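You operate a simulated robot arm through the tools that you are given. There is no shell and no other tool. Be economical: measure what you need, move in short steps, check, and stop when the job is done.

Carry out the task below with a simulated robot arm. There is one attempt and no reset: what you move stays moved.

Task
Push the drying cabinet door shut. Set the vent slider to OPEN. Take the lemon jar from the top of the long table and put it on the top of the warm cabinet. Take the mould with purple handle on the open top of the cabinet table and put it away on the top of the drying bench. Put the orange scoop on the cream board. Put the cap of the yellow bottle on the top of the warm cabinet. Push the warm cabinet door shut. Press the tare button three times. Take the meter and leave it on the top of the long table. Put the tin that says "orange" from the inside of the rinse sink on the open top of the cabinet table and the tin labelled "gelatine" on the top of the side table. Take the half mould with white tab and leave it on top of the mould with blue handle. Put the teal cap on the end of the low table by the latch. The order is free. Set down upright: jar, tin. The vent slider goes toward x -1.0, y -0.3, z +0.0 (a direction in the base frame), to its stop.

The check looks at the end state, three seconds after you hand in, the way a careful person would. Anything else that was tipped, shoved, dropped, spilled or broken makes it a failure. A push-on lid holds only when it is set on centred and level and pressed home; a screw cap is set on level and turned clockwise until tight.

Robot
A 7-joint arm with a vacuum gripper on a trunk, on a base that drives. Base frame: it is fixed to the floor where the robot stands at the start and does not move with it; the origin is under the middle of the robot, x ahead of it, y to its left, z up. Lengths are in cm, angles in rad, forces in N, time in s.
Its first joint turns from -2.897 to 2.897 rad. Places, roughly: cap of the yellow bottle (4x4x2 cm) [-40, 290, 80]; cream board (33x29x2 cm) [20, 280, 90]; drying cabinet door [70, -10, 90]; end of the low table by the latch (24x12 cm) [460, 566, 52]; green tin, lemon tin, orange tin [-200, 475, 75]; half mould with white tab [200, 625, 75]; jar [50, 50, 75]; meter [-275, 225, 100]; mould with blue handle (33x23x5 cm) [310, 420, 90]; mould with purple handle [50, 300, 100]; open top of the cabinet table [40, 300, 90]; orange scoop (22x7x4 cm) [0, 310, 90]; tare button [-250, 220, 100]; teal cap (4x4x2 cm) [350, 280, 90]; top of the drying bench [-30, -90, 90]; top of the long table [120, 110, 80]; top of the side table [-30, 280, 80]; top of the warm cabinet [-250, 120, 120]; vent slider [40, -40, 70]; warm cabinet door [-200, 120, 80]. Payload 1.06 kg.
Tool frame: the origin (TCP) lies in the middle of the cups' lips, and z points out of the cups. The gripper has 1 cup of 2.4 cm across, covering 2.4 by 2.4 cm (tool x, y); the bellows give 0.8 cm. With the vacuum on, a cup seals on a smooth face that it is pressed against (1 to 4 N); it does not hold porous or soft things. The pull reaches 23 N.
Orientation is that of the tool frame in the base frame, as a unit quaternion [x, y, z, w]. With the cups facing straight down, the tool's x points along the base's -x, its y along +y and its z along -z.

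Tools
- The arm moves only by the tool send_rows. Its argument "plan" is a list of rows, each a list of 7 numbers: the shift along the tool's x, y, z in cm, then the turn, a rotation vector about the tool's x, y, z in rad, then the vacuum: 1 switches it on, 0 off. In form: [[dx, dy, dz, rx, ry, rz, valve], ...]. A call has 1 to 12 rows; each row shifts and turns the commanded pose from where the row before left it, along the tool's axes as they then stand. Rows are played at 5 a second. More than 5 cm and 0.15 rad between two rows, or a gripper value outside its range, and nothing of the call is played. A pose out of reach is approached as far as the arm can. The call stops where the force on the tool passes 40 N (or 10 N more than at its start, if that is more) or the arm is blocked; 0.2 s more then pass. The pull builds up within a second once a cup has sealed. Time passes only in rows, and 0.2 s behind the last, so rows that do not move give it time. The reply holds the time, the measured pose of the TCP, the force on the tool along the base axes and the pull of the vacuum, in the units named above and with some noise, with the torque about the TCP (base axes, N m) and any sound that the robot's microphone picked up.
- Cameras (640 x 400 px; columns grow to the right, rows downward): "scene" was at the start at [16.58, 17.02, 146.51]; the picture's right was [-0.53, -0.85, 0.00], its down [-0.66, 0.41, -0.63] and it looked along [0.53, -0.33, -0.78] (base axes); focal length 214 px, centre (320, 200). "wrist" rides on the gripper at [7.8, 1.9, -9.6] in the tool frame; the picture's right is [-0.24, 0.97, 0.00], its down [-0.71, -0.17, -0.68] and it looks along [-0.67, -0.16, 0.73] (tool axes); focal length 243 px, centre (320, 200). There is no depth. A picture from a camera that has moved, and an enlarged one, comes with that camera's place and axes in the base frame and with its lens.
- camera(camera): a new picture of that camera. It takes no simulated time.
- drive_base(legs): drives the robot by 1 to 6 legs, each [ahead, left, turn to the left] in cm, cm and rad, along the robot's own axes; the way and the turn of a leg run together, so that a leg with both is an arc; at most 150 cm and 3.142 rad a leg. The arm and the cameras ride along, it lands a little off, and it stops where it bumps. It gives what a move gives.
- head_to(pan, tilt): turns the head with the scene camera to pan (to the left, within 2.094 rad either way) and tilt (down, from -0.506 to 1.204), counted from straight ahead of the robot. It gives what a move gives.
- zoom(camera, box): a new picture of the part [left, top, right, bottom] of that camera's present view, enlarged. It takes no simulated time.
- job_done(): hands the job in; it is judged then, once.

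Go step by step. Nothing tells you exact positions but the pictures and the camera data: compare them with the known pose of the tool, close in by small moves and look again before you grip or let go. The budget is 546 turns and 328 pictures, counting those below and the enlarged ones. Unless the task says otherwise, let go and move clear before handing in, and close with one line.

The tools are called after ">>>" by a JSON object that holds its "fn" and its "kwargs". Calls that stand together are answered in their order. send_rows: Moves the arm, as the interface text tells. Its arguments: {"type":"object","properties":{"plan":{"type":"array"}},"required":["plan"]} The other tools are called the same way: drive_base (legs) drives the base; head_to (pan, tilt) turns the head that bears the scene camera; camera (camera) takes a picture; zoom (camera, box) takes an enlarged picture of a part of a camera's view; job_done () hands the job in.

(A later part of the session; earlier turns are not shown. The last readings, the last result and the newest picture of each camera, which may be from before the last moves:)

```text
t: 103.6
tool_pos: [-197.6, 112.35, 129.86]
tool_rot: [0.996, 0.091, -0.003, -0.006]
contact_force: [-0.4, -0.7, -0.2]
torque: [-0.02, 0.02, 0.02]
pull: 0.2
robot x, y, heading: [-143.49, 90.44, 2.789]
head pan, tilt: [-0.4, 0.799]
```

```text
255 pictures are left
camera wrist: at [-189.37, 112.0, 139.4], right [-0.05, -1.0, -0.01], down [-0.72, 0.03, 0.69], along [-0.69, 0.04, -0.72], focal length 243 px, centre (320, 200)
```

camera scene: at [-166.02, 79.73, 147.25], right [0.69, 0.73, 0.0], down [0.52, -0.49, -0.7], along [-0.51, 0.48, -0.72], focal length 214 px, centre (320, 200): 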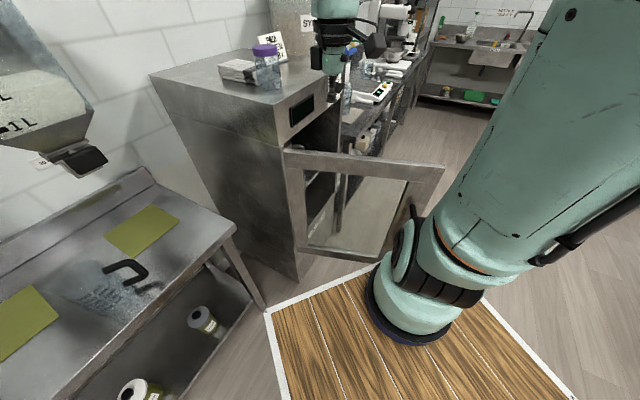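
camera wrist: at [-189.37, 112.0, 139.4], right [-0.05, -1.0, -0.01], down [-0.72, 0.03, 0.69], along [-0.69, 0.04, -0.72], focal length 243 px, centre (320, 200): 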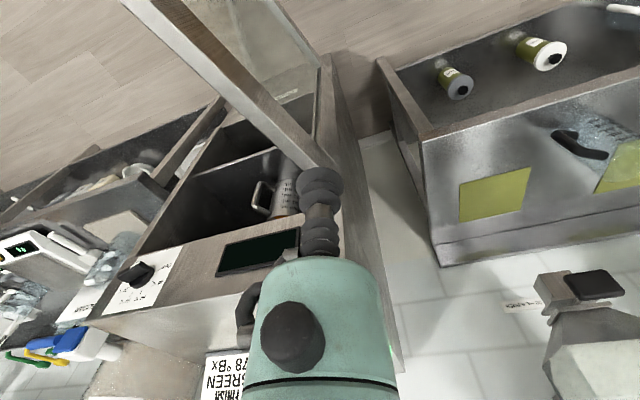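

Nothing was disturbed. I shift the base right and back so the door is straight ahead at a comfortable distance, and fix the yaw.

>>> {"fn": "drive_base", "kwargs": {"legs": [[-10, 0, 0], [0, -17, 0]]}}

>>> {"fn": "send_rows", "kwargs": {"plan": [[0, 0, -3, 0, 0, 0.135, 0], [0, 0, -3, 0, 0, 0.135, 0], [0, 0, -2, 0, 0, 0.135, 0], [0, 0, 0, 0, 0, 0.135, 0]]}}

>>> {"fn": "camera", "kwargs": {"camera": "wrist"}}

```text
t: 105.8
tool_pos: [-182.17, 124.94, 129.88]
tool_rot: [0.996, 0.093, -0.003, -0.004]
contact_force: [0.1, 0.0, 0.0]
torque: [0.03, 0.02, -0.03]
pull: 0.1
robot x, y, heading: [-128.36, 103.25, 2.789]
head pan, tilt: [-0.4, 0.799]
```

```text
t: 106.8
tool_pos: [-182.09, 124.86, 137.83]
tool_rot: [0.984, -0.177, -0.004, -0.004]
contact_force: [0.0, -0.2, 0.6]
torque: [-0.01, 0.01, 0.05]
pull: 0.1
robot x, y, heading: [-128.26, 103.16, 2.789]
head pan, tilt: [-0.4, 0.799]
```

```text
254 pictures are left
camera wrist: at [-175.3, 120.43, 147.32], right [-0.56, -0.83, 0.0], down [-0.6, 0.4, 0.69], along [-0.57, 0.39, -0.72], focal length 243 px, centre (320, 200)
```

wrist: 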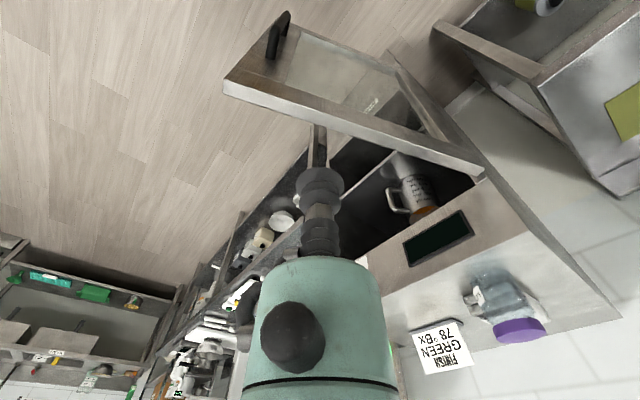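

>>> {"fn": "send_rows", "kwargs": {"plan": [[0.3, 4.2, 0, 0, 0, 0, 0], [0.3, 4.2, 0, 0, 0, 0, 0], [0, 0, 4, 0, 0, 0, 0], [0, 0, 4, 0, 0, 0, 0], [0, 0, 4, 0, 0, 0, 0], [0, 0, 4, 0, 0, 0, 0], [0, 0, 4, 0, 0, 0, 0], [0, 0, 4, 0, 0, 0, 0], [0, 0, 4, 0, 0, 0, 0], [0, 0, 4, 0, 0, 0, 0]]}}

>>> {"fn": "camera", "kwargs": {"camera": "wrist"}}

>>> {"fn": "camera", "kwargs": {"camera": "scene"}}

```text
t: 109.0
tool_pos: [-184.34, 117.23, 105.69]
tool_rot: [0.984, -0.176, -0.004, -0.005]
contact_force: [0.9, -1.1, 0.6]
torque: [0.02, 0.01, 0.05]
pull: 0.0
robot x, y, heading: [-128.14, 102.8, 2.783]
head pan, tilt: [-0.4, 0.799]
```

```text
253 pictures are left
camera wrist: at [-177.56, 112.65, 115.12], right [-0.56, -0.83, 0.0], down [-0.6, 0.4, 0.69], along [-0.57, 0.39, -0.72], focal length 243 px, centre (320, 200)
```

wrist: 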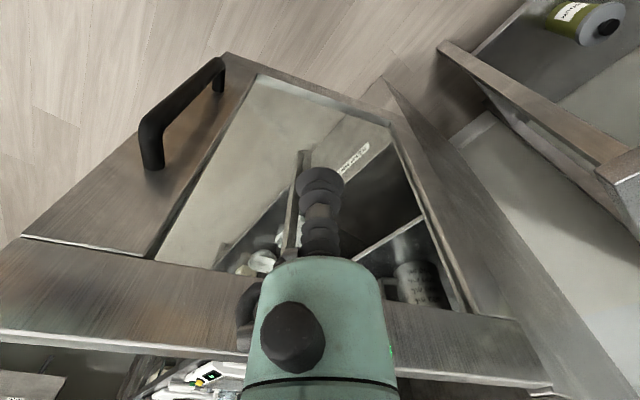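

```text
252 pictures are left
camera scene: at [-150.5, 92.36, 147.26], right [0.68, 0.73, 0.0], down [0.52, -0.49, -0.7], along [-0.51, 0.48, -0.72], focal length 214 px, centre (320, 200)
```

scene: 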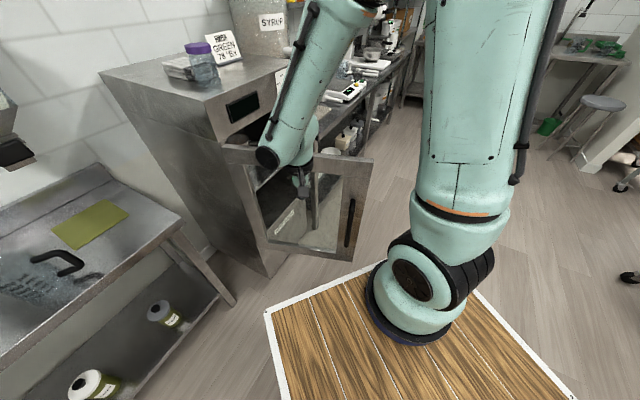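

Tip is at the door's top rail height. I push along the arc.

>>> {"fn": "send_rows", "kwargs": {"plan": [[-2, -0.55, 0, 0, 0, 0, 0], [-2, -0.55, 0, 0, 0, 0, 0], [-2, -0.55, 0, 0, 0, 0, 0], [-2.6, -2.1, 0, 0, 0, 0, 0], [-2.6, -2.1, 0, 0, 0, 0, 0], [-2.2, -0.95, 0, 0, 0, 0, 0], [-2.2, -0.95, 0, 0, 0, 0, 0], [-2.2, -0.95, 0, 0, 0, 0, 0]]}}

>>> {"fn": "camera", "kwargs": {"camera": "scene"}}

```text
t: 110.8
tool_pos: [-198.21, 131.48, 106.05]
tool_rot: [0.984, -0.177, -0.004, -0.004]
contact_force: [0.4, -0.1, 0.3]
torque: [0.01, -0.01, 0.0]
pull: 0.1
robot x, y, heading: [-128.04, 103.03, 2.789]
head pan, tilt: [-0.4, 0.799]
```

```text
251 pictures are left
camera scene: at [-150.53, 92.35, 147.25], right [0.68, 0.73, 0.0], down [0.52, -0.49, -0.7], along [-0.51, 0.48, -0.72], focal length 214 px, centre (320, 200)
```

scene: 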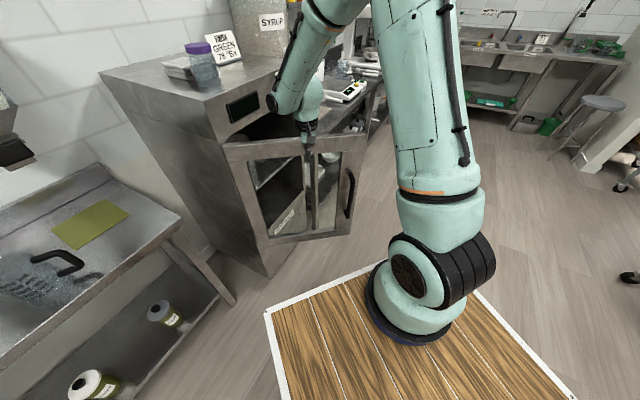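

The door follows. Continue toward closed.

>>> {"fn": "send_rows", "kwargs": {"plan": [[-2.3, -0.36, 0, 0, 0, 0, 0], [-2.3, -0.36, 0, 0, 0, 0, 0], [-2.4, -0.36, 0, 0, 0, 0, 0], [-2.3, 0.25, 0, 0, 0, 0, 0], [-2.4, 0.26, 0, 0, 0, 0, 0], [-2.4, 0.26, 0, 0, 0, 0, 0], [-2.2, 0.75, 0, 0, 0, 0, 0], [-2.2, 0.75, 0, 0, 0, 0, 0], [-1, 0.5, 0, 0, 0, 0, 0], [-1, 0.5, 0, 0, 0, 0, 0]]}}

>>> {"fn": "camera", "kwargs": {"camera": "scene"}}

>>> {"fn": "camera", "kwargs": {"camera": "wrist"}}

```text
t: 113.0
tool_pos: [-218.26, 136.42, 106.25]
tool_rot: [0.984, -0.177, -0.004, -0.004]
contact_force: [0.8, 0.3, -0.6]
torque: [-0.02, 0.03, 0.01]
pull: 0.0
robot x, y, heading: [-128.03, 103.19, 2.791]
head pan, tilt: [-0.4, 0.799]
```

```text
250 pictures are left
camera scene: at [-150.54, 92.37, 147.25], right [0.68, 0.73, 0.0], down [0.52, -0.49, -0.7], along [-0.51, 0.48, -0.72], focal length 214 px, centre (320, 200)
```

scene: 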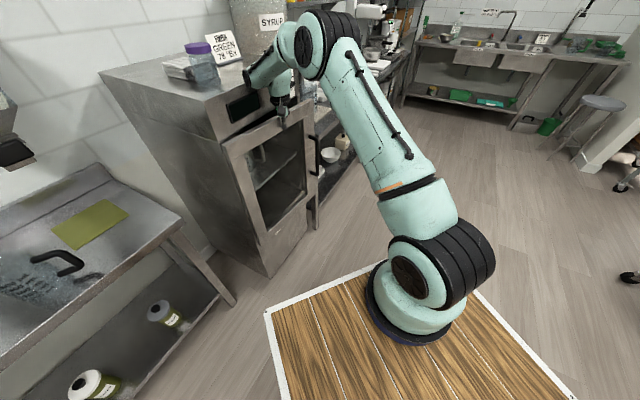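

```text
249 pictures are left
camera wrist: at [-211.55, 132.0, 115.66], right [-0.56, -0.83, 0.0], down [-0.6, 0.4, 0.69], along [-0.57, 0.39, -0.72], focal length 243 px, centre (320, 200)
```

wrist: 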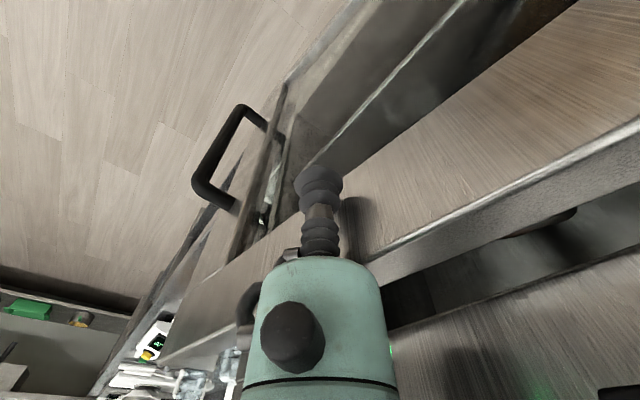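

Still slightly ajar. Keep pushing toward the cabinet.

>>> {"fn": "send_rows", "kwargs": {"plan": [[-0.8, 0.6, 0, 0, 0, 0, 0], [-0.8, 0.6, 0, 0, 0, 0, 0], [-0.8, 0.6, 0, 0, 0, 0, 0], [-0.8, 0.6, 0, 0, 0, 0, 0], [-0.8, 0.6, 0, 0, 0, 0, 0], [-0.8, 0.6, 0, 0, 0, 0, 0], [-0.8, 0.6, 0, 0, 0, 0, 0]]}}

>>> {"fn": "camera", "kwargs": {"camera": "wrist"}}

```text
t: 114.0
tool_pos: [-220.94, 136.2, 107.85]
tool_rot: [0.983, -0.182, -0.004, -0.006]
contact_force: [116.3, -21.4, 8.9]
torque: [1.49, 8.16, 1.11]
pull: 0.0
robot x, y, heading: [-127.77, 102.8, 2.786]
head pan, tilt: [-0.4, 0.799]
stopped in row 5: the force on the tool passed its limit (the readings are from after the stop); the commanded pose is now the measured one
```

```text
248 pictures are left
camera wrist: at [-214.14, 131.52, 117.28], right [-0.57, -0.82, -0.01], down [-0.59, 0.4, 0.7], along [-0.57, 0.4, -0.72], focal length 243 px, centre (320, 200)
```

wrist: 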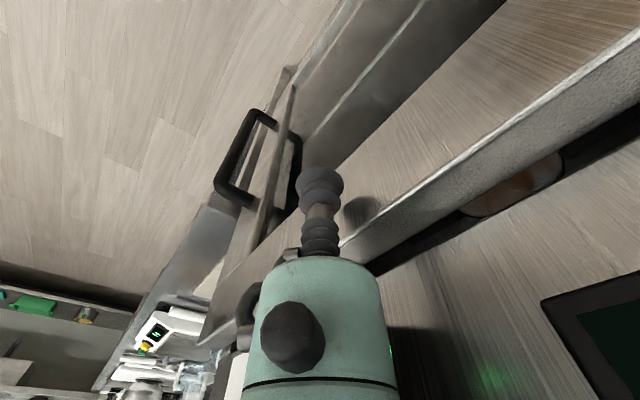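

>>> {"fn": "send_rows", "kwargs": {"plan": [[2, -1.2, 0, 0, 0, 0, 0], [3, -1, 0, 0, 0, 0, 0], [3, 0, 0, 0, 0, 0, 0], [4, 0, 0, 0, 0, 0, 0], [4, 0, 0, 0, 0, 0, 0]]}}

>>> {"fn": "camera", "kwargs": {"camera": "wrist"}}

>>> {"fn": "zoom", "kwargs": {"camera": "scene", "box": [180, 60, 360, 280]}}

```text
t: 115.2
tool_pos: [-206.16, 132.3, 106.88]
tool_rot: [0.984, -0.18, -0.004, -0.006]
contact_force: [-0.2, -0.4, -0.7]
torque: [-0.03, -0.01, 0.02]
pull: 0.2
robot x, y, heading: [-128.16, 102.62, 2.786]
head pan, tilt: [-0.4, 0.799]
```

```text
247 pictures are left
camera wrist: at [-199.36, 127.72, 116.27], right [-0.57, -0.82, -0.01], down [-0.6, 0.4, 0.69], along [-0.57, 0.4, -0.72], focal length 243 px, centre (320, 200)
```

wrist: 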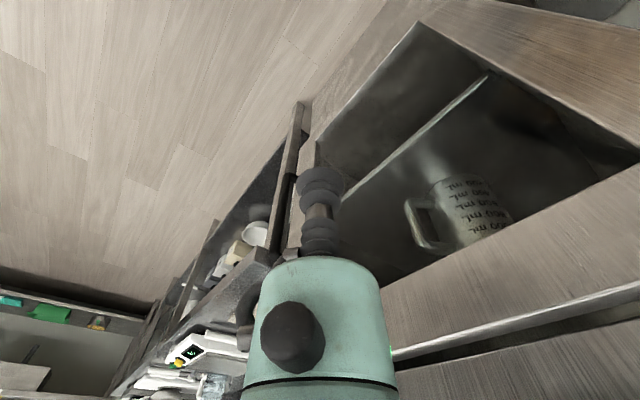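

```text
1.82 times, centred on (270, 170) of scene
camera zoom: at [-150.48, 92.45, 147.25], right [0.69, 0.73, 0.0], down [0.52, -0.49, -0.7], along [-0.51, 0.48, -0.72], focal length 390 px, centre (411, 254)
```

zoom: 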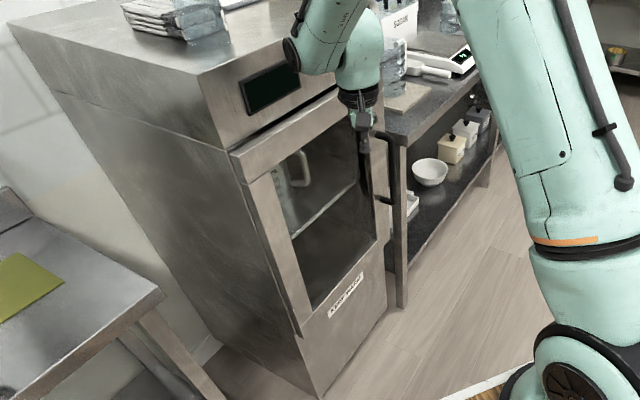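

I lift the arm to look at the door's seam.

>>> {"fn": "send_rows", "kwargs": {"plan": [[1, 0, -4.5, 0, 0, 0, 0], [1, 0, -4.5, 0, 0, 0, 0], [1, 0, -4.5, 0, 0, 0, 0], [1, -2, -4.2, 0, 0, 0, 0], [1, -2, -4.2, 0, 0, 0, 0], [1, -2, -4, 0, 0, 0, 0], [0, -4, 0, 0, 0, 0, 0], [0, -4, 0, 0, 0, 0, 0], [0, -4, 0, 0, 0, 0, 0]]}}

>>> {"fn": "camera", "kwargs": {"camera": "wrist"}}

>>> {"fn": "zoom", "kwargs": {"camera": "scene", "box": [200, 80, 340, 200]}}

```text
t: 117.2
tool_pos: [-194.11, 146.6, 132.89]
tool_rot: [0.984, -0.18, -0.004, -0.006]
contact_force: [0.5, -0.6, -0.2]
torque: [0.01, 0.01, 0.01]
pull: 0.1
robot x, y, heading: [-127.91, 103.16, 2.785]
head pan, tilt: [-0.4, 0.799]
```

```text
245 pictures are left
camera wrist: at [-187.19, 142.09, 142.32], right [-0.56, -0.83, -0.01], down [-0.6, 0.4, 0.69], along [-0.57, 0.4, -0.72], focal length 243 px, centre (320, 200)
```

wrist: 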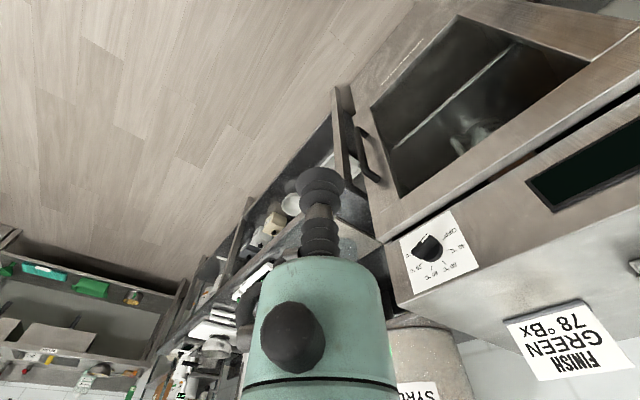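

```text
3.33 times, centred on (270, 140) of scene
camera zoom: at [-150.43, 92.37, 147.25], right [0.68, 0.73, 0.0], down [0.52, -0.49, -0.7], along [-0.51, 0.48, -0.72], focal length 715 px, centre (487, 400)
```

zoom: 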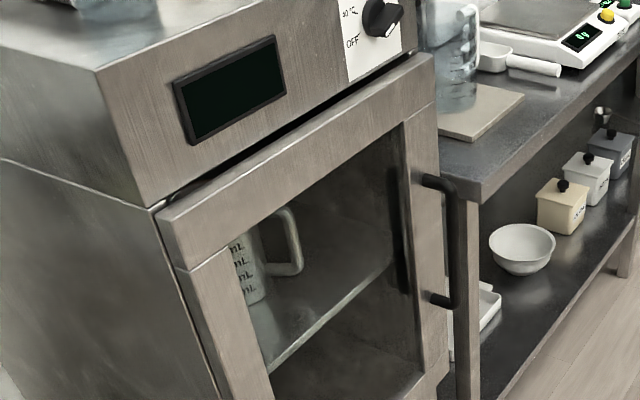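

Door is shut, seam uniform. Next: the scale's tare button and the meter on the neighboring counter. I look there.

>>> {"fn": "head_to", "kwargs": {"pan": -0.75, "tilt": 0.5}}

>>> {"fn": "camera", "kwargs": {"camera": "scene"}}

>>> {"fn": "zoom", "kwargs": {"camera": "scene", "box": [130, 60, 330, 200]}}

```text
t: 118.1
tool_pos: [-193.96, 146.66, 132.85]
tool_rot: [0.984, -0.18, -0.004, -0.006]
contact_force: [0.1, 0.8, -0.6]
torque: [-0.01, 0.01, -0.02]
pull: 0.0
robot x, y, heading: [-127.86, 102.8, 2.788]
head pan, tilt: [-0.75, 0.499]
```

```text
243 pictures are left
camera scene: at [-148.64, 95.03, 149.84], right [0.89, 0.45, 0.0], down [0.22, -0.43, -0.88], along [-0.39, 0.78, -0.48], focal length 214 px, centre (320, 200)
```

scene: 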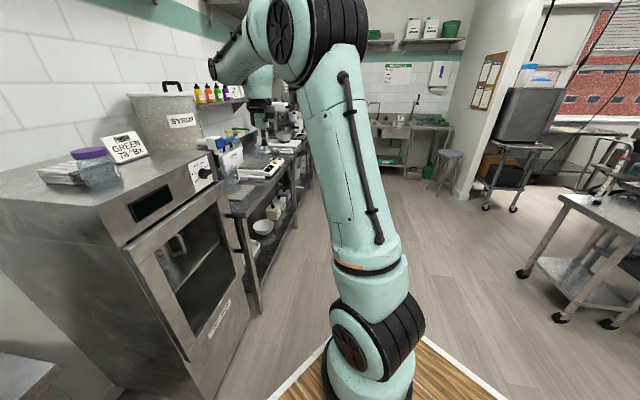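

```text
2.86 times, centred on (230, 130) of scene
camera zoom: at [-148.64, 95.03, 149.84], right [0.89, 0.45, 0.0], down [0.22, -0.43, -0.88], along [-0.39, 0.78, -0.48], focal length 613 px, centre (577, 400)
```

zoom: 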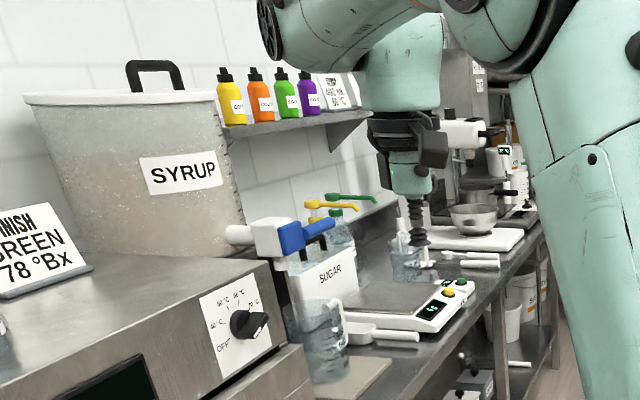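

I drive to stand in front of that counter, facing it.

>>> {"fn": "drive_base", "kwargs": {"legs": [[0, -100, 0], [0, 0, 0.6]]}}

>>> {"fn": "head_to", "kwargs": {"pan": 0.0, "tilt": 0.5}}

>>> {"fn": "camera", "kwargs": {"camera": "scene"}}

```text
t: 124.9
tool_pos: [-171.76, 197.0, 132.94]
tool_rot: [0.993, 0.115, -0.006, -0.004]
contact_force: [-0.2, 0.1, 0.5]
torque: [-0.01, 0.04, 0.01]
pull: 0.0
robot x, y, heading: [-92.62, 197.91, -2.903]
head pan, tilt: [-0.75, 0.499]
```

```text
t: 126.0
tool_pos: [-171.71, 196.98, 132.92]
tool_rot: [0.993, 0.114, -0.005, -0.005]
contact_force: [0.6, 0.0, -0.8]
torque: [0.02, -0.03, 0.04]
pull: 0.1
robot x, y, heading: [-92.53, 197.63, -2.899]
head pan, tilt: [0.0, 0.499]
```

```text
241 pictures are left
camera scene: at [-106.08, 172.78, 149.85], right [-0.24, 0.97, 0.0], down [0.47, 0.11, -0.88], along [-0.85, -0.21, -0.48], focal length 214 px, centre (320, 200)
```

scene: 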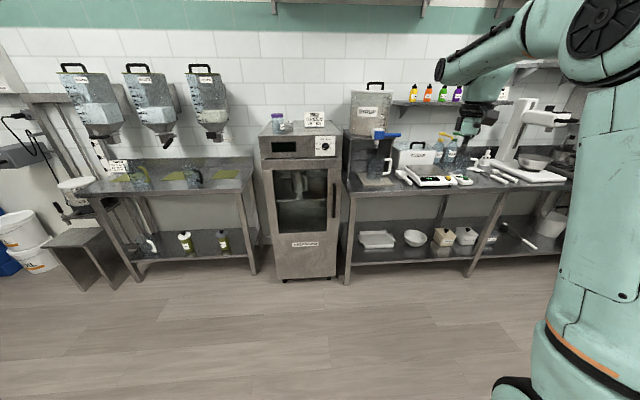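

>>> {"fn": "zoom", "kwargs": {"camera": "scene", "box": [340, 100, 560, 220]}}

>>> {"fn": "zoom", "kwargs": {"camera": "scene", "box": [240, 100, 350, 290]}}

```text
2.91 times, centred on (450, 160) of scene
camera zoom: at [-106.08, 172.78, 149.85], right [-0.24, 0.97, 0.0], down [0.47, 0.11, -0.88], along [-0.85, -0.21, -0.48], focal length 624 px, centre (-58, 316)
```

zoom: 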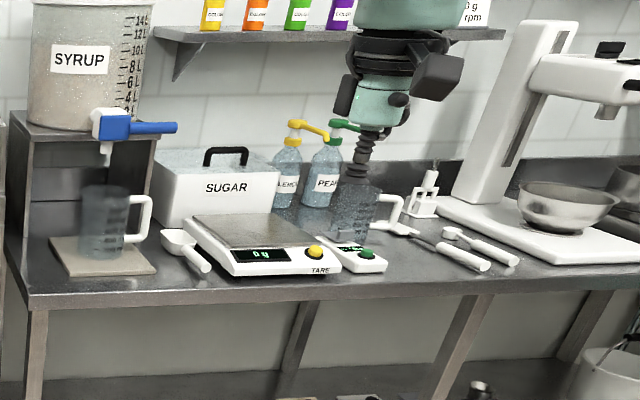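

```text
2.11 times, centred on (295, 195) of scene
camera zoom: at [-106.08, 172.78, 149.85], right [-0.24, 0.97, 0.0], down [0.47, 0.11, -0.88], along [-0.85, -0.21, -0.48], focal length 452 px, centre (373, 210)
```

zoom: 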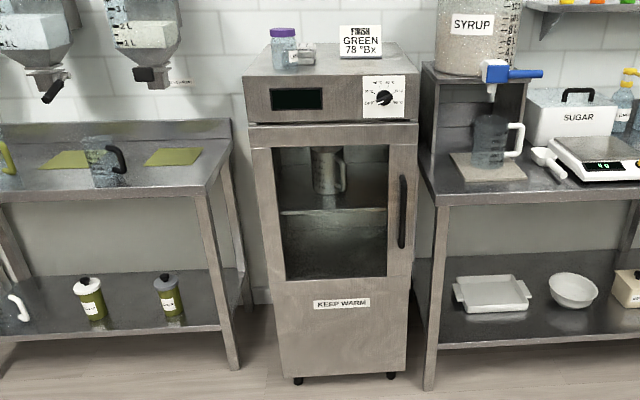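

Yellow TARE button is at roughly (-262,226); beside it a small white device with a green button (likely the meter). I retract a bit and drive closer.

>>> {"fn": "send_rows", "kwargs": {"plan": [[4.5, 0, 0, 0, 0, 0, 0], [4.5, 0, 0, 0, 0, 0, 0], [4.5, 0, 0, 0, 0, 0, 0], [4.5, 0, 0, 0, 0, 0, 0]]}}

>>> {"fn": "drive_base", "kwargs": {"legs": [[0, -68, 0], [75, 0, 0]]}}

>>> {"fn": "head_to", "kwargs": {"pan": -0.3, "tilt": 0.7}}

>>> {"fn": "camera", "kwargs": {"camera": "scene"}}

>>> {"fn": "camera", "kwargs": {"camera": "wrist"}}

```text
t: 127.0
tool_pos: [-154.34, 201.15, 132.45]
tool_rot: [0.993, 0.115, -0.005, -0.005]
contact_force: [-0.8, 0.3, 0.1]
torque: [0.02, 0.02, -0.04]
pull: 0.1
robot x, y, heading: [-92.79, 197.64, -2.899]
head pan, tilt: [0.0, 0.499]
```

```text
t: 134.5
tool_pos: [-243.89, 250.91, 132.73]
tool_rot: [0.994, 0.106, -0.006, -0.005]
contact_force: [-0.3, -1.0, -0.8]
torque: [0.0, 0.0, 0.02]
pull: 0.0
robot x, y, heading: [-182.12, 246.3, -2.919]
head pan, tilt: [0.0, 0.499]
```

```text
t: 135.3
tool_pos: [-243.84, 250.94, 132.49]
tool_rot: [0.994, 0.106, -0.005, -0.005]
contact_force: [0.1, -0.3, 0.3]
torque: [0.0, 0.01, -0.01]
pull: 0.0
robot x, y, heading: [-181.89, 246.45, -2.921]
head pan, tilt: [-0.3, 0.7]
```

```text
238 pictures are left
camera scene: at [-195.75, 224.38, 148.08], right [0.08, 1.0, 0.0], down [0.64, -0.05, -0.77], along [-0.76, 0.06, -0.64], focal length 214 px, centre (320, 200)
```

scene: 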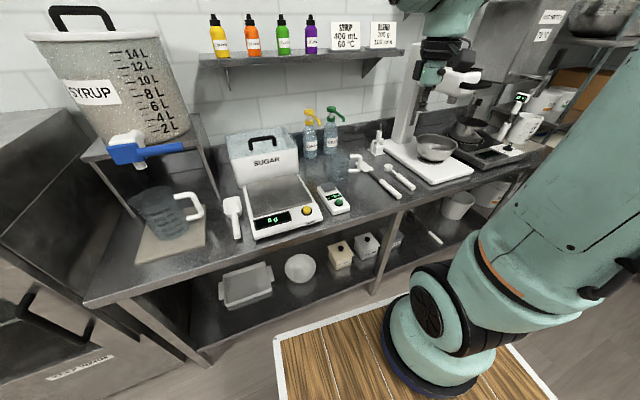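

```text
237 pictures are left
camera wrist: at [-235.66, 250.71, 142.02], right [-0.02, -1.0, -0.01], down [-0.72, 0.01, 0.69], along [-0.69, 0.02, -0.72], focal length 243 px, centre (320, 200)
```

wrist: 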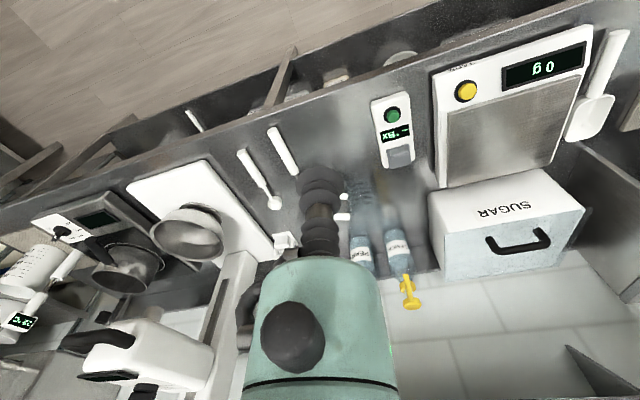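

>>> {"fn": "zoom", "kwargs": {"camera": "wrist", "box": [340, 40, 540, 180]}}

>>> {"fn": "zoom", "kwargs": {"camera": "scene", "box": [240, 160, 400, 250]}}

```text
2.86 times, centred on (440, 110) of wrist
camera zoom: at [-235.66, 250.71, 142.02], right [-0.02, -1.0, -0.01], down [-0.72, 0.01, 0.69], along [-0.69, 0.02, -0.72], focal length 693 px, centre (-23, 457)
```

zoom: 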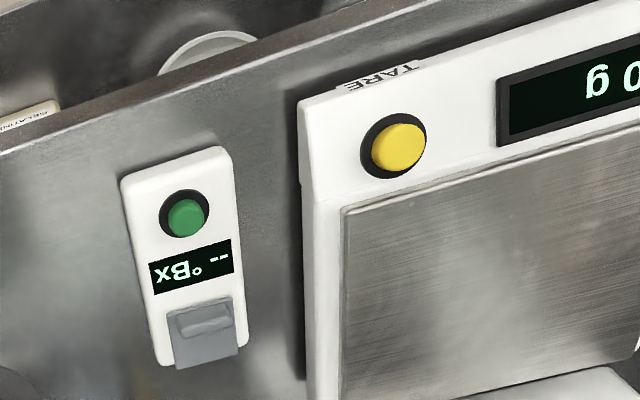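

```text
4.00 times, centred on (320, 205) of scene
camera zoom: at [-195.75, 224.38, 148.08], right [0.08, 1.0, 0.0], down [0.64, -0.05, -0.77], along [-0.76, 0.06, -0.64], focal length 858 px, centre (320, 180)
```

zoom: 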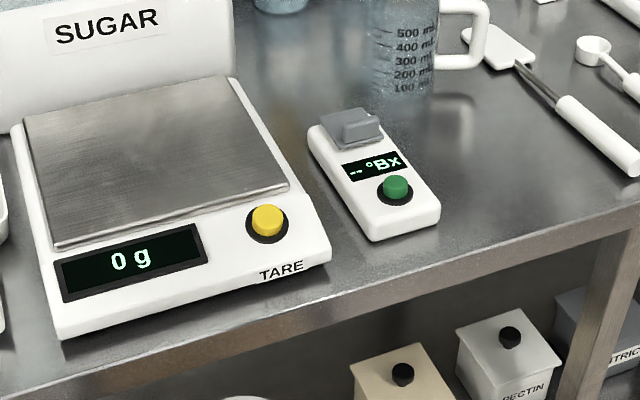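

The meter is the °Bx device: its display center at (-262.4,234.9,93.2); the TARE button at (-252.7,224.1,95.6). I move above TARE.

>>> {"fn": "send_rows", "kwargs": {"plan": [[-1.78, 3.04, 3.2, 0, 0, 0, 0], [-1.78, 3.04, 3.2, 0, 0, 0, 0], [-1.78, 3.04, 3.2, 0, 0, 0, 0], [-1.78, 3.04, 3.2, 0, 0, 0, 0], [-1.78, 3.04, 3.2, 0, 0, 0, 0], [-1.78, 3.04, 3.2, 0, 0, 0, 0], [-1.78, 3.04, 3.2, 0, 0, 0, 0], [-1.78, 3.04, 3.2, 0, 0, 0, 0], [0, 0, 2, 0, 0, 0, 0], [0, 0, 0, 0, 0, 0, 0]]}}

>>> {"fn": "camera", "kwargs": {"camera": "wrist"}}

>>> {"fn": "camera", "kwargs": {"camera": "scene"}}

```text
t: 137.5
tool_pos: [-252.98, 224.24, 104.93]
tool_rot: [0.994, 0.106, -0.006, -0.004]
contact_force: [0.1, -0.2, -0.4]
torque: [0.05, -0.04, 0.01]
pull: 0.0
robot x, y, heading: [-182.66, 246.29, -2.917]
head pan, tilt: [-0.3, 0.7]
```

```text
234 pictures are left
camera wrist: at [-244.76, 224.04, 114.36], right [-0.02, -1.0, -0.01], down [-0.72, 0.01, 0.69], along [-0.69, 0.02, -0.72], focal length 243 px, centre (320, 200)
```

wrist: 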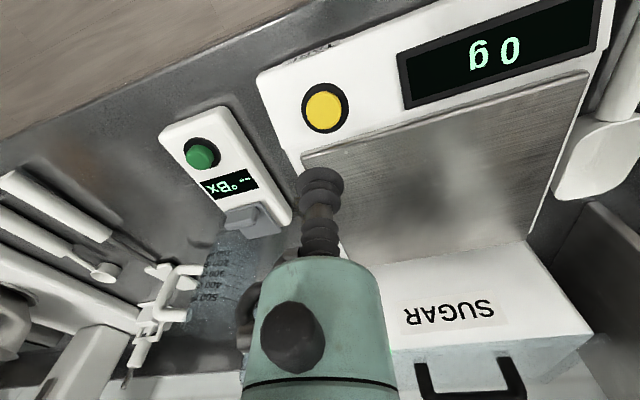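

```text
233 pictures are left
camera scene: at [-195.74, 224.39, 148.08], right [0.08, 1.0, 0.0], down [0.64, -0.05, -0.76], along [-0.76, 0.06, -0.64], focal length 214 px, centre (320, 200)
```

scene: 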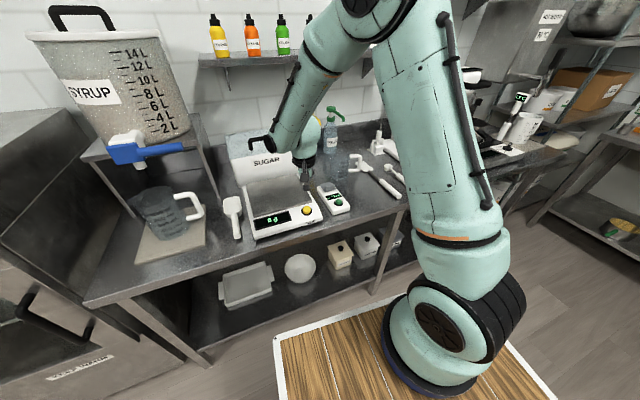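

Aligned over TARE. I descend to find contact.

>>> {"fn": "send_rows", "kwargs": {"plan": [[-0.2, 0, 4, 0, 0, 0, 0], [0, 0, 3.5, 0, 0, 0, 0], [0, 0, 0.8, 0, 0, 0, 0], [0, 0, 0.5, 0, 0, 0, 0], [0, 0, 0.4, 0, 0, 0, 0]]}}

>>> {"fn": "zoom", "kwargs": {"camera": "wrist", "box": [220, 60, 600, 260]}}

```text
t: 138.7
tool_pos: [-253.45, 224.33, 95.68]
tool_rot: [0.994, 0.108, -0.006, -0.005]
contact_force: [0.8, 1.0, 2.4]
torque: [-0.04, 0.0, 0.01]
pull: 0.0
robot x, y, heading: [-182.3, 246.4, -2.926]
head pan, tilt: [-0.3, 0.7]
```

```text
1.68 times, centred on (410, 160) of wrist
camera zoom: at [-245.11, 224.15, 105.16], right [-0.02, -1.0, -0.01], down [-0.72, 0.01, 0.69], along [-0.69, 0.02, -0.72], focal length 409 px, centre (168, 267)
```

zoom: 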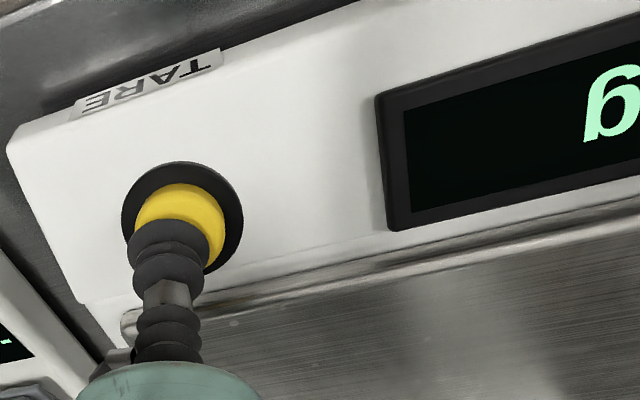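

Light contact (2.4 N), no click yet. I recentre by lifting slightly and press.

>>> {"fn": "send_rows", "kwargs": {"plan": [[0, 0, -1.5, 0, 0, 0, 0], [0.7, 0, 0, 0, 0, 0, 0], [0, 0, 1.3, 0, 0, 0, 0], [0, 0, 0.4, 0, 0, 0, 0], [0, 0, 0.4, 0, 0, 0, 0]]}}

```text
t: 139.9
tool_pos: [-252.61, 224.58, 95.1]
tool_rot: [0.994, 0.107, -0.007, -0.005]
contact_force: [2.3, 0.2, 2.5]
torque: [-0.01, 0.04, 0.0]
pull: 0.0
robot x, y, heading: [-182.11, 246.41, -2.92]
head pan, tilt: [-0.3, 0.7]
heard: click
```

One click. Release and press again.

>>> {"fn": "send_rows", "kwargs": {"plan": [[0, 0, -1.5, 0, 0, 0, 0], [0, 0, -0.5, 0, 0, 0, 0], [0, 0, 0, 0, 0, 0, 0], [0, 0, 0, 0, 0, 0, 0]]}}

>>> {"fn": "send_rows", "kwargs": {"plan": [[0, 0, 1.2, 0, 0, 0, 0], [0, 0, 0.4, 0, 0, 0, 0], [0, 0, 0.4, 0, 0, 0, 0]]}}

```text
t: 140.9
tool_pos: [-252.57, 224.52, 97.05]
tool_rot: [0.994, 0.106, -0.005, -0.005]
contact_force: [-0.8, -0.6, -0.7]
torque: [0.01, 0.0, 0.0]
pull: 0.1
robot x, y, heading: [-182.56, 246.4, -2.917]
head pan, tilt: [-0.3, 0.7]
```

```text
t: 141.7
tool_pos: [-252.75, 224.54, 95.18]
tool_rot: [0.994, 0.106, -0.006, -0.004]
contact_force: [1.1, 2.1, 3.4]
torque: [-0.03, 0.02, -0.02]
pull: 0.1
robot x, y, heading: [-182.35, 246.87, -2.924]
head pan, tilt: [-0.3, 0.7]
heard: click
```

Second click. One more.

>>> {"fn": "send_rows", "kwargs": {"plan": [[0, 0, -1.5, 0, 0, 0, 0], [0, 0, -0.5, 0, 0, 0, 0], [0, 0, 0, 0, 0, 0, 0], [0, 0, 0, 0, 0, 0, 0]]}}

>>> {"fn": "send_rows", "kwargs": {"plan": [[0, 0, 1.2, 0, 0, 0, 0], [0, 0, 0.4, 0, 0, 0, 0], [0, 0, 0.4, 0, 0, 0, 0]]}}

>>> {"fn": "send_rows", "kwargs": {"plan": [[0, 0, -2, 0, 0, 0, 0], [0, 0, -3, 0, 0, 0, 0], [0, 0, -4, 0, 0, 0, 0]]}}

>>> {"fn": "camera", "kwargs": {"camera": "wrist"}}

```text
t: 142.7
tool_pos: [-252.62, 224.5, 97.13]
tool_rot: [0.994, 0.106, -0.006, -0.005]
contact_force: [0.7, 0.4, 0.0]
torque: [-0.03, 0.02, -0.01]
pull: 0.1
robot x, y, heading: [-182.47, 246.42, -2.917]
head pan, tilt: [-0.3, 0.7]
```

```text
t: 143.5
tool_pos: [-252.52, 224.54, 95.08]
tool_rot: [0.994, 0.106, -0.005, -0.004]
contact_force: [2.4, 0.0, 3.2]
torque: [0.07, 0.05, 0.04]
pull: 0.0
robot x, y, heading: [-182.35, 246.62, -2.92]
head pan, tilt: [-0.3, 0.7]
heard: click
```

```text
t: 144.3
tool_pos: [-252.37, 224.48, 103.95]
tool_rot: [0.994, 0.107, -0.005, -0.005]
contact_force: [0.6, -0.7, -0.3]
torque: [-0.01, -0.05, -0.02]
pull: 0.0
robot x, y, heading: [-182.44, 246.75, -2.921]
head pan, tilt: [-0.3, 0.7]
```

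```text
231 pictures are left
camera wrist: at [-244.2, 224.28, 113.44], right [-0.02, -1.0, -0.01], down [-0.72, 0.01, 0.69], along [-0.69, 0.02, -0.72], focal length 243 px, centre (320, 200)
```

wrist: 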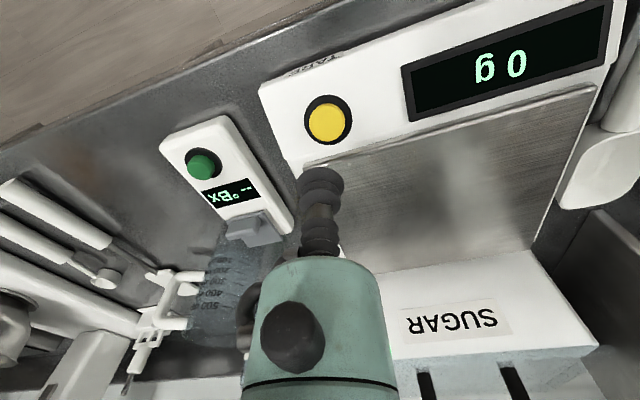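

Three clicks done. Now above the meter's display.

>>> {"fn": "send_rows", "kwargs": {"plan": [[-2.5, -4.1, 0, 0, 0, 0, 0], [-2.5, -4.1, 0, 0, 0, 0, 0], [-2.5, -4.2, 0, 0, 0, 0, 0], [0, 0, 3, 0, 0, 0, 0]]}}

>>> {"fn": "camera", "kwargs": {"camera": "wrist"}}

```text
t: 145.3
tool_pos: [-262.63, 235.15, 101.39]
tool_rot: [0.994, 0.107, -0.007, -0.005]
contact_force: [-0.3, -0.1, -0.1]
torque: [-0.02, 0.0, -0.02]
pull: 0.1
robot x, y, heading: [-182.05, 246.7, -2.915]
head pan, tilt: [-0.3, 0.7]
```

```text
230 pictures are left
camera wrist: at [-254.34, 234.88, 110.78], right [-0.02, -1.0, -0.01], down [-0.72, 0.01, 0.69], along [-0.69, 0.02, -0.72], focal length 243 px, centre (320, 200)
```

wrist: 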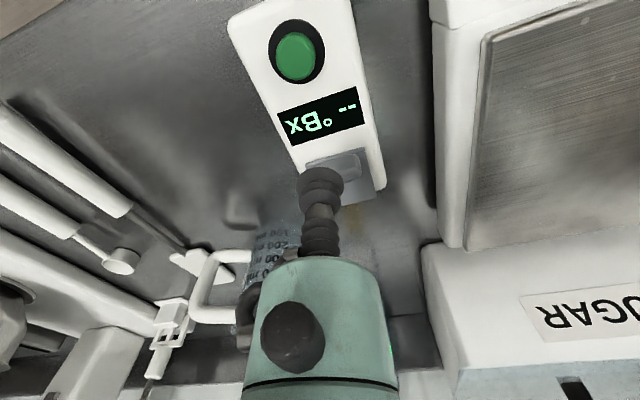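

Centered on the display. Descend with vacuum.

>>> {"fn": "send_rows", "kwargs": {"plan": [[0, 0, 4, 0, 0, 0, 1], [0, 0, 3, 0, 0, 0, 1], [0, 0, 0.6, 0, 0, 0, 1], [0, 0, 0.4, 0, 0, 0, 1], [0, 0, 0.3, 0, 0, 0, 1], [0, 0, 0, 0, 0, 0, 1]]}}

```text
t: 146.7
tool_pos: [-262.72, 235.1, 93.05]
tool_rot: [0.994, 0.106, -0.005, -0.005]
contact_force: [1.4, 1.6, 4.7]
torque: [-0.07, -0.12, -0.03]
pull: 23.1
robot x, y, heading: [-182.0, 246.19, -2.922]
head pan, tilt: [-0.3, 0.7]
```

Sealed. Lift slowly.

>>> {"fn": "send_rows", "kwargs": {"plan": [[0, 0, -0.5, 0, 0, 0, 1], [0, 0, -0.5, 0, 0, 0, 1], [0, 0, -1, 0, 0, 0, 1], [0, 0, -2, 0, 0, 0, 1], [0, 0, -3, 0, 0, 0, 1], [0, 0, -4, 0, 0, 0, 1], [0, 0, -4, 0, 0, 0, 1], [0, 0, -4, 0, 0, 0, 1]]}}

>>> {"fn": "camera", "kwargs": {"camera": "wrist"}}

```text
t: 148.5
tool_pos: [-262.36, 235.04, 112.09]
tool_rot: [0.994, 0.106, -0.005, -0.004]
contact_force: [-1.4, -0.2, -3.8]
torque: [0.0, -0.07, -0.01]
pull: 23.1
robot x, y, heading: [-182.44, 246.09, -2.915]
head pan, tilt: [-0.3, 0.7]
```

```text
229 pictures are left
camera wrist: at [-254.09, 234.77, 121.51], right [-0.02, -1.0, -0.01], down [-0.72, 0.01, 0.69], along [-0.69, 0.02, -0.72], focal length 243 px, centre (320, 200)
```

wrist: 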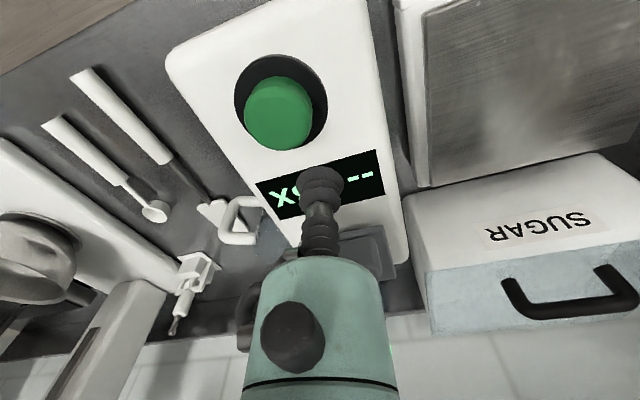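

Meter held. I raise and tuck it, then drive to the long table's near end.

>>> {"fn": "send_rows", "kwargs": {"plan": [[4, 0, -2.5, 0, 0, 0, 1], [4, 0, -2.5, 0, 0, 0, 1], [4, 0, -2.5, 0, 0, 0, 1], [4, 0, -2.5, 0, 0, 0, 1], [4, 0, -2.5, 0, 0, 0, 1], [4, 0, -2.5, 0, 0, 0, 1], [3, 0, 0, 0, 0, 0, 1]]}}

>>> {"fn": "drive_base", "kwargs": {"legs": [[-40, 0, 0], [0, 0, 1.742], [108, 0, 0], [108, 0, 0], [0, 0, 1.176]]}}

>>> {"fn": "head_to", "kwargs": {"pan": 0.0, "tilt": 0.8}}

>>> {"fn": "camera", "kwargs": {"camera": "scene"}}

>>> {"fn": "camera", "kwargs": {"camera": "wrist"}}

```text
t: 150.1
tool_pos: [-235.94, 240.56, 126.79]
tool_rot: [0.994, 0.106, -0.005, -0.005]
contact_force: [-0.2, -0.7, -3.8]
torque: [0.06, -0.07, 0.02]
pull: 22.7
robot x, y, heading: [-182.5, 246.59, -2.92]
head pan, tilt: [-0.3, 0.7]
```

```text
t: 169.9
tool_pos: [-4.27, 54.72, 126.72]
tool_rot: [-0.014, 1.0, -0.005, 0.006]
contact_force: [0.6, 0.5, -2.5]
torque: [0.0, 0.05, 0.0]
pull: 23.1
robot x, y, heading: [-58.23, 58.56, 0.033]
head pan, tilt: [-0.3, 0.7]
```

```text
t: 170.7
tool_pos: [-4.37, 54.67, 126.8]
tool_rot: [-0.014, 1.0, -0.005, 0.006]
contact_force: [0.3, -0.5, -2.4]
torque: [0.01, 0.04, -0.01]
pull: 23.4
robot x, y, heading: [-58.23, 59.16, 0.041]
head pan, tilt: [0.0, 0.799]
```

```text
228 pictures are left
camera scene: at [-40.69, 80.66, 147.25], right [0.04, -1.0, 0.0], down [-0.72, -0.03, -0.7], along [0.7, 0.02, -0.72], focal length 214 px, centre (320, 200)
```

scene: 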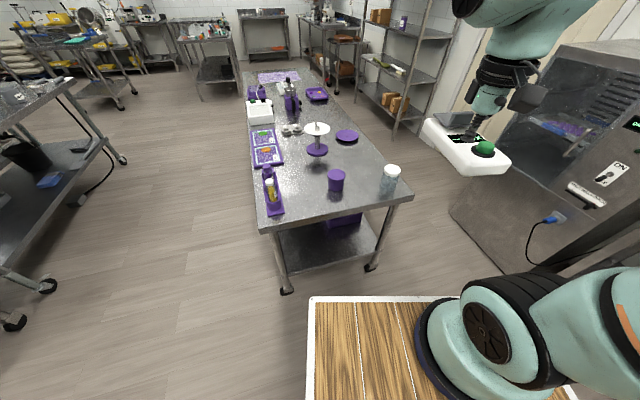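

```text
227 pictures are left
camera wrist: at [-12.27, 56.58, 136.25], right [0.21, 0.98, -0.01], down [0.71, -0.14, 0.69], along [0.68, -0.15, -0.72], focal length 243 px, centre (320, 200)
```

wrist: 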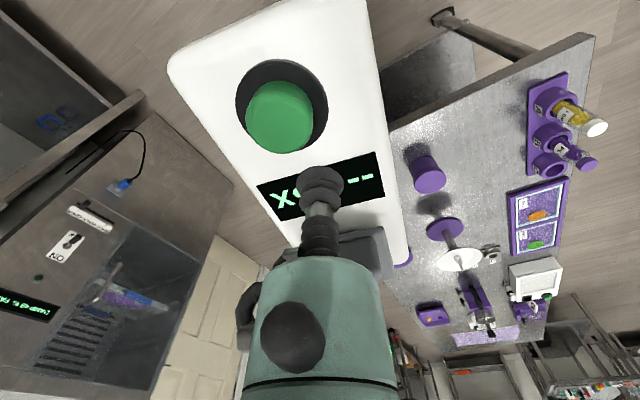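

I drive 33 cm forward, then extend over the free strip behind where the lemon jar stood.

>>> {"fn": "drive_base", "kwargs": {"legs": [[33, 0, 0]]}}

>>> {"fn": "send_rows", "kwargs": {"plan": [[-4.2, 0.8, 0, 0, 0, 0, 1], [-4.2, 0.8, 0, 0, 0, 0, 1], [-4.2, 0.8, 0, 0, 0, 0, 1], [-4.2, 0.8, 0, 0, 0, 0, 1], [-4.2, 0.8, 0, 0, 0, 0, 1], [-4.2, 0.8, 0, 0, 0, 0, 1], [0, 0, 4, 0, 0, 0, 1], [0, 0, 4, 0, 0, 0, 1], [0, 0, 4, 0, 0, 0, 1], [0, 0, 4, 0, 0, 0, 1]]}}

>>> {"fn": "camera", "kwargs": {"camera": "scene"}}

>>> {"fn": "camera", "kwargs": {"camera": "wrist"}}

```text
t: 172.9
tool_pos: [28.28, 55.58, 126.82]
tool_rot: [-0.012, 1.0, -0.004, 0.005]
contact_force: [0.3, 0.0, -3.3]
torque: [0.03, 0.04, 0.02]
pull: 22.5
robot x, y, heading: [-25.22, 60.2, 0.033]
head pan, tilt: [0.0, 0.799]
```

```text
t: 175.1
tool_pos: [53.55, 60.89, 110.88]
tool_rot: [-0.012, 1.0, -0.005, 0.006]
contact_force: [-1.0, 0.4, -3.2]
torque: [-0.02, 0.04, 0.02]
pull: 22.9
robot x, y, heading: [-25.43, 60.06, 0.032]
head pan, tilt: [0.0, 0.799]
```

```text
226 pictures are left
camera scene: at [-7.91, 81.72, 147.26], right [0.03, -1.0, 0.0], down [-0.72, -0.02, -0.7], along [0.7, 0.02, -0.72], focal length 214 px, centre (320, 200)
```

scene: 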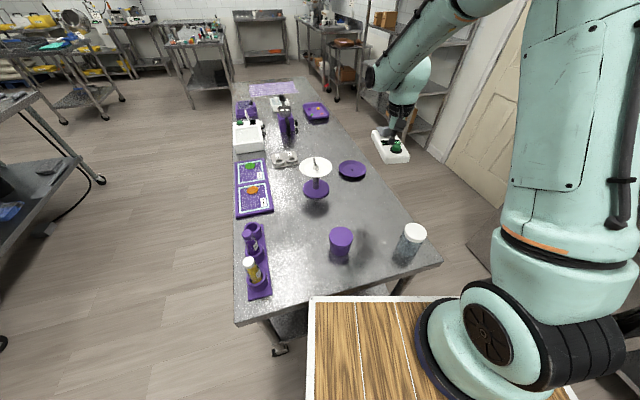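

```text
225 pictures are left
camera wrist: at [45.6, 62.78, 120.29], right [0.21, 0.98, -0.01], down [0.7, -0.15, 0.69], along [0.68, -0.15, -0.72], focal length 243 px, centre (320, 200)
```

wrist: 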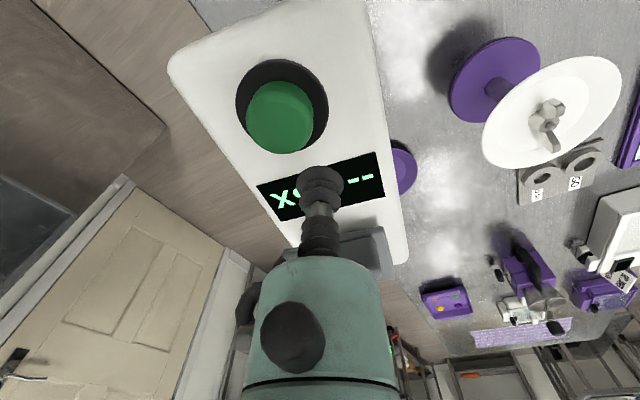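

The spot projects onto free table. Lower.

>>> {"fn": "send_rows", "kwargs": {"plan": [[0, 0, 4, 0, 0, 0, 1], [0, 0, 4, 0, 0, 0, 1], [0, 0, 4, 0, 0, 0, 1], [0, 0, 4, 0, 0, 0, 1], [0, 0, 4, 0, 0, 0, 1], [0, 0, 2, 0, 0, 0, 1], [0, 0, 1, 0, 0, 0, 1], [0, 0, 1, 0, 0, 0, 1]]}}

>>> {"fn": "camera", "kwargs": {"camera": "scene"}}

>>> {"fn": "camera", "kwargs": {"camera": "wrist"}}

```text
t: 176.9
tool_pos: [53.73, 60.6, 87.19]
tool_rot: [-0.011, 1.0, -0.005, 0.005]
contact_force: [-0.2, 0.0, -3.5]
torque: [-0.01, 0.06, 0.0]
pull: 22.8
robot x, y, heading: [-25.31, 60.27, 0.036]
head pan, tilt: [0.0, 0.799]
```

```text
224 pictures are left
camera scene: at [-7.89, 81.73, 147.25], right [0.03, -1.0, 0.0], down [-0.72, -0.02, -0.7], along [0.7, 0.02, -0.72], focal length 214 px, centre (320, 200)
```

scene: 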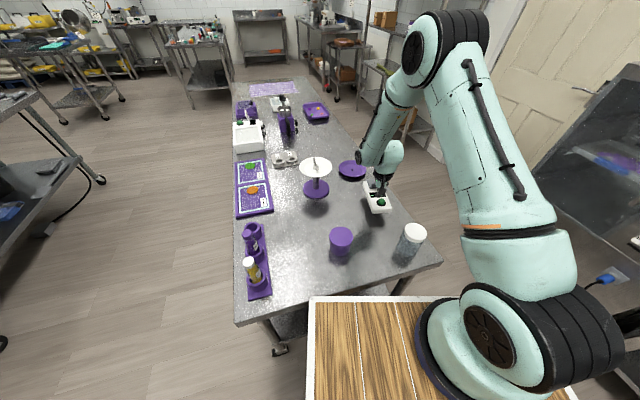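

```text
223 pictures are left
camera wrist: at [45.87, 62.44, 96.58], right [0.21, 0.98, -0.01], down [0.7, -0.15, 0.69], along [0.68, -0.15, -0.72], focal length 243 px, centre (320, 200)
```

wrist: 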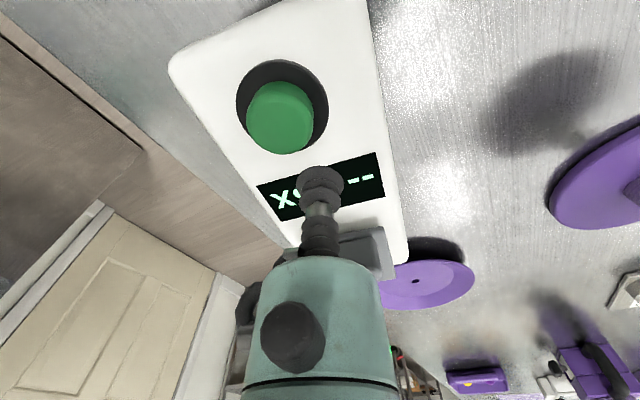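

>>> {"fn": "send_rows", "kwargs": {"plan": [[0, 0, 0.8, 0, 0, 0, 1], [0, 0, 0.8, 0, 0, 0, 1], [0, 0, 0.6, 0, 0, 0, 1], [0, 0, 0.6, 0, 0, 0, 1], [0, 0, 0.5, 0, 0, 0, 1], [0, 0, 0.5, 0, 0, 0, 1]]}}

```text
t: 178.3
tool_pos: [53.94, 60.52, 83.25]
tool_rot: [-0.011, 1.0, -0.006, 0.005]
contact_force: [0.4, 0.9, -3.5]
torque: [-0.01, 0.09, 0.01]
pull: 22.5
robot x, y, heading: [-25.12, 60.12, 0.032]
head pan, tilt: [0.0, 0.799]
```

>>> {"fn": "send_rows", "kwargs": {"plan": [[0, 0, 0.5, 0, 0, 0, 1], [0, 0, 0.5, 0, 0, 0, 1], [0, 0, 0.4, 0, 0, 0, 1], [0, 0, 0.4, 0, 0, 0, 1], [0, 0, 0.4, 0, 0, 0, 1]]}}

```text
t: 179.2
tool_pos: [54.11, 60.57, 82.14]
tool_rot: [-0.011, 1.0, -0.005, 0.008]
contact_force: [-4.4, 0.0, 19.9]
torque: [0.03, 0.0, -0.06]
pull: 23.3
robot x, y, heading: [-25.27, 60.37, 0.031]
head pan, tilt: [0.0, 0.799]
stopped in row 4: the force on the tool passed its limit (the readings are from after the stop); the commanded pose is now the measured one
```

On the table. Release and lift.

>>> {"fn": "send_rows", "kwargs": {"plan": [[0, 0, -0.4, 0, 0, 0, 0], [0, 0, 0, 0, 0, 0, 0], [0, 0, 0, 0, 0, 0, 0], [0, 0, 0, 0, 0, 0, 0], [0, 0, 0, 0, 0, 0, 0], [0, 0, -1, 0, 0, 0, 0], [0, 0, -3, 0, 0, 0, 0], [0, 0, -4, 0, 0, 0, 0], [0, 0, -4, 0, 0, 0, 0], [0, 0, -4, 0, 0, 0, 0], [0, 0, -4, 0, 0, 0, 0]]}}

>>> {"fn": "camera", "kwargs": {"camera": "wrist"}}

```text
t: 181.6
tool_pos: [53.9, 60.43, 102.26]
tool_rot: [-0.011, 1.0, -0.006, 0.007]
contact_force: [0.5, -0.1, 0.1]
torque: [0.03, 0.0, 0.02]
pull: 0.1
robot x, y, heading: [-25.21, 60.04, 0.037]
head pan, tilt: [0.0, 0.799]
```

```text
222 pictures are left
camera wrist: at [45.95, 62.38, 111.64], right [0.21, 0.98, -0.01], down [0.7, -0.15, 0.7], along [0.68, -0.15, -0.72], focal length 243 px, centre (320, 200)
```

wrist: 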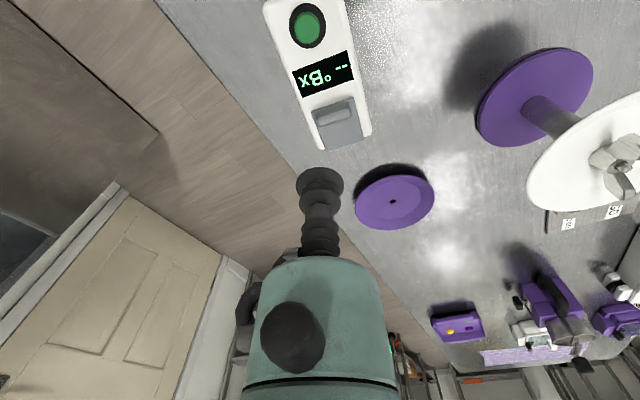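

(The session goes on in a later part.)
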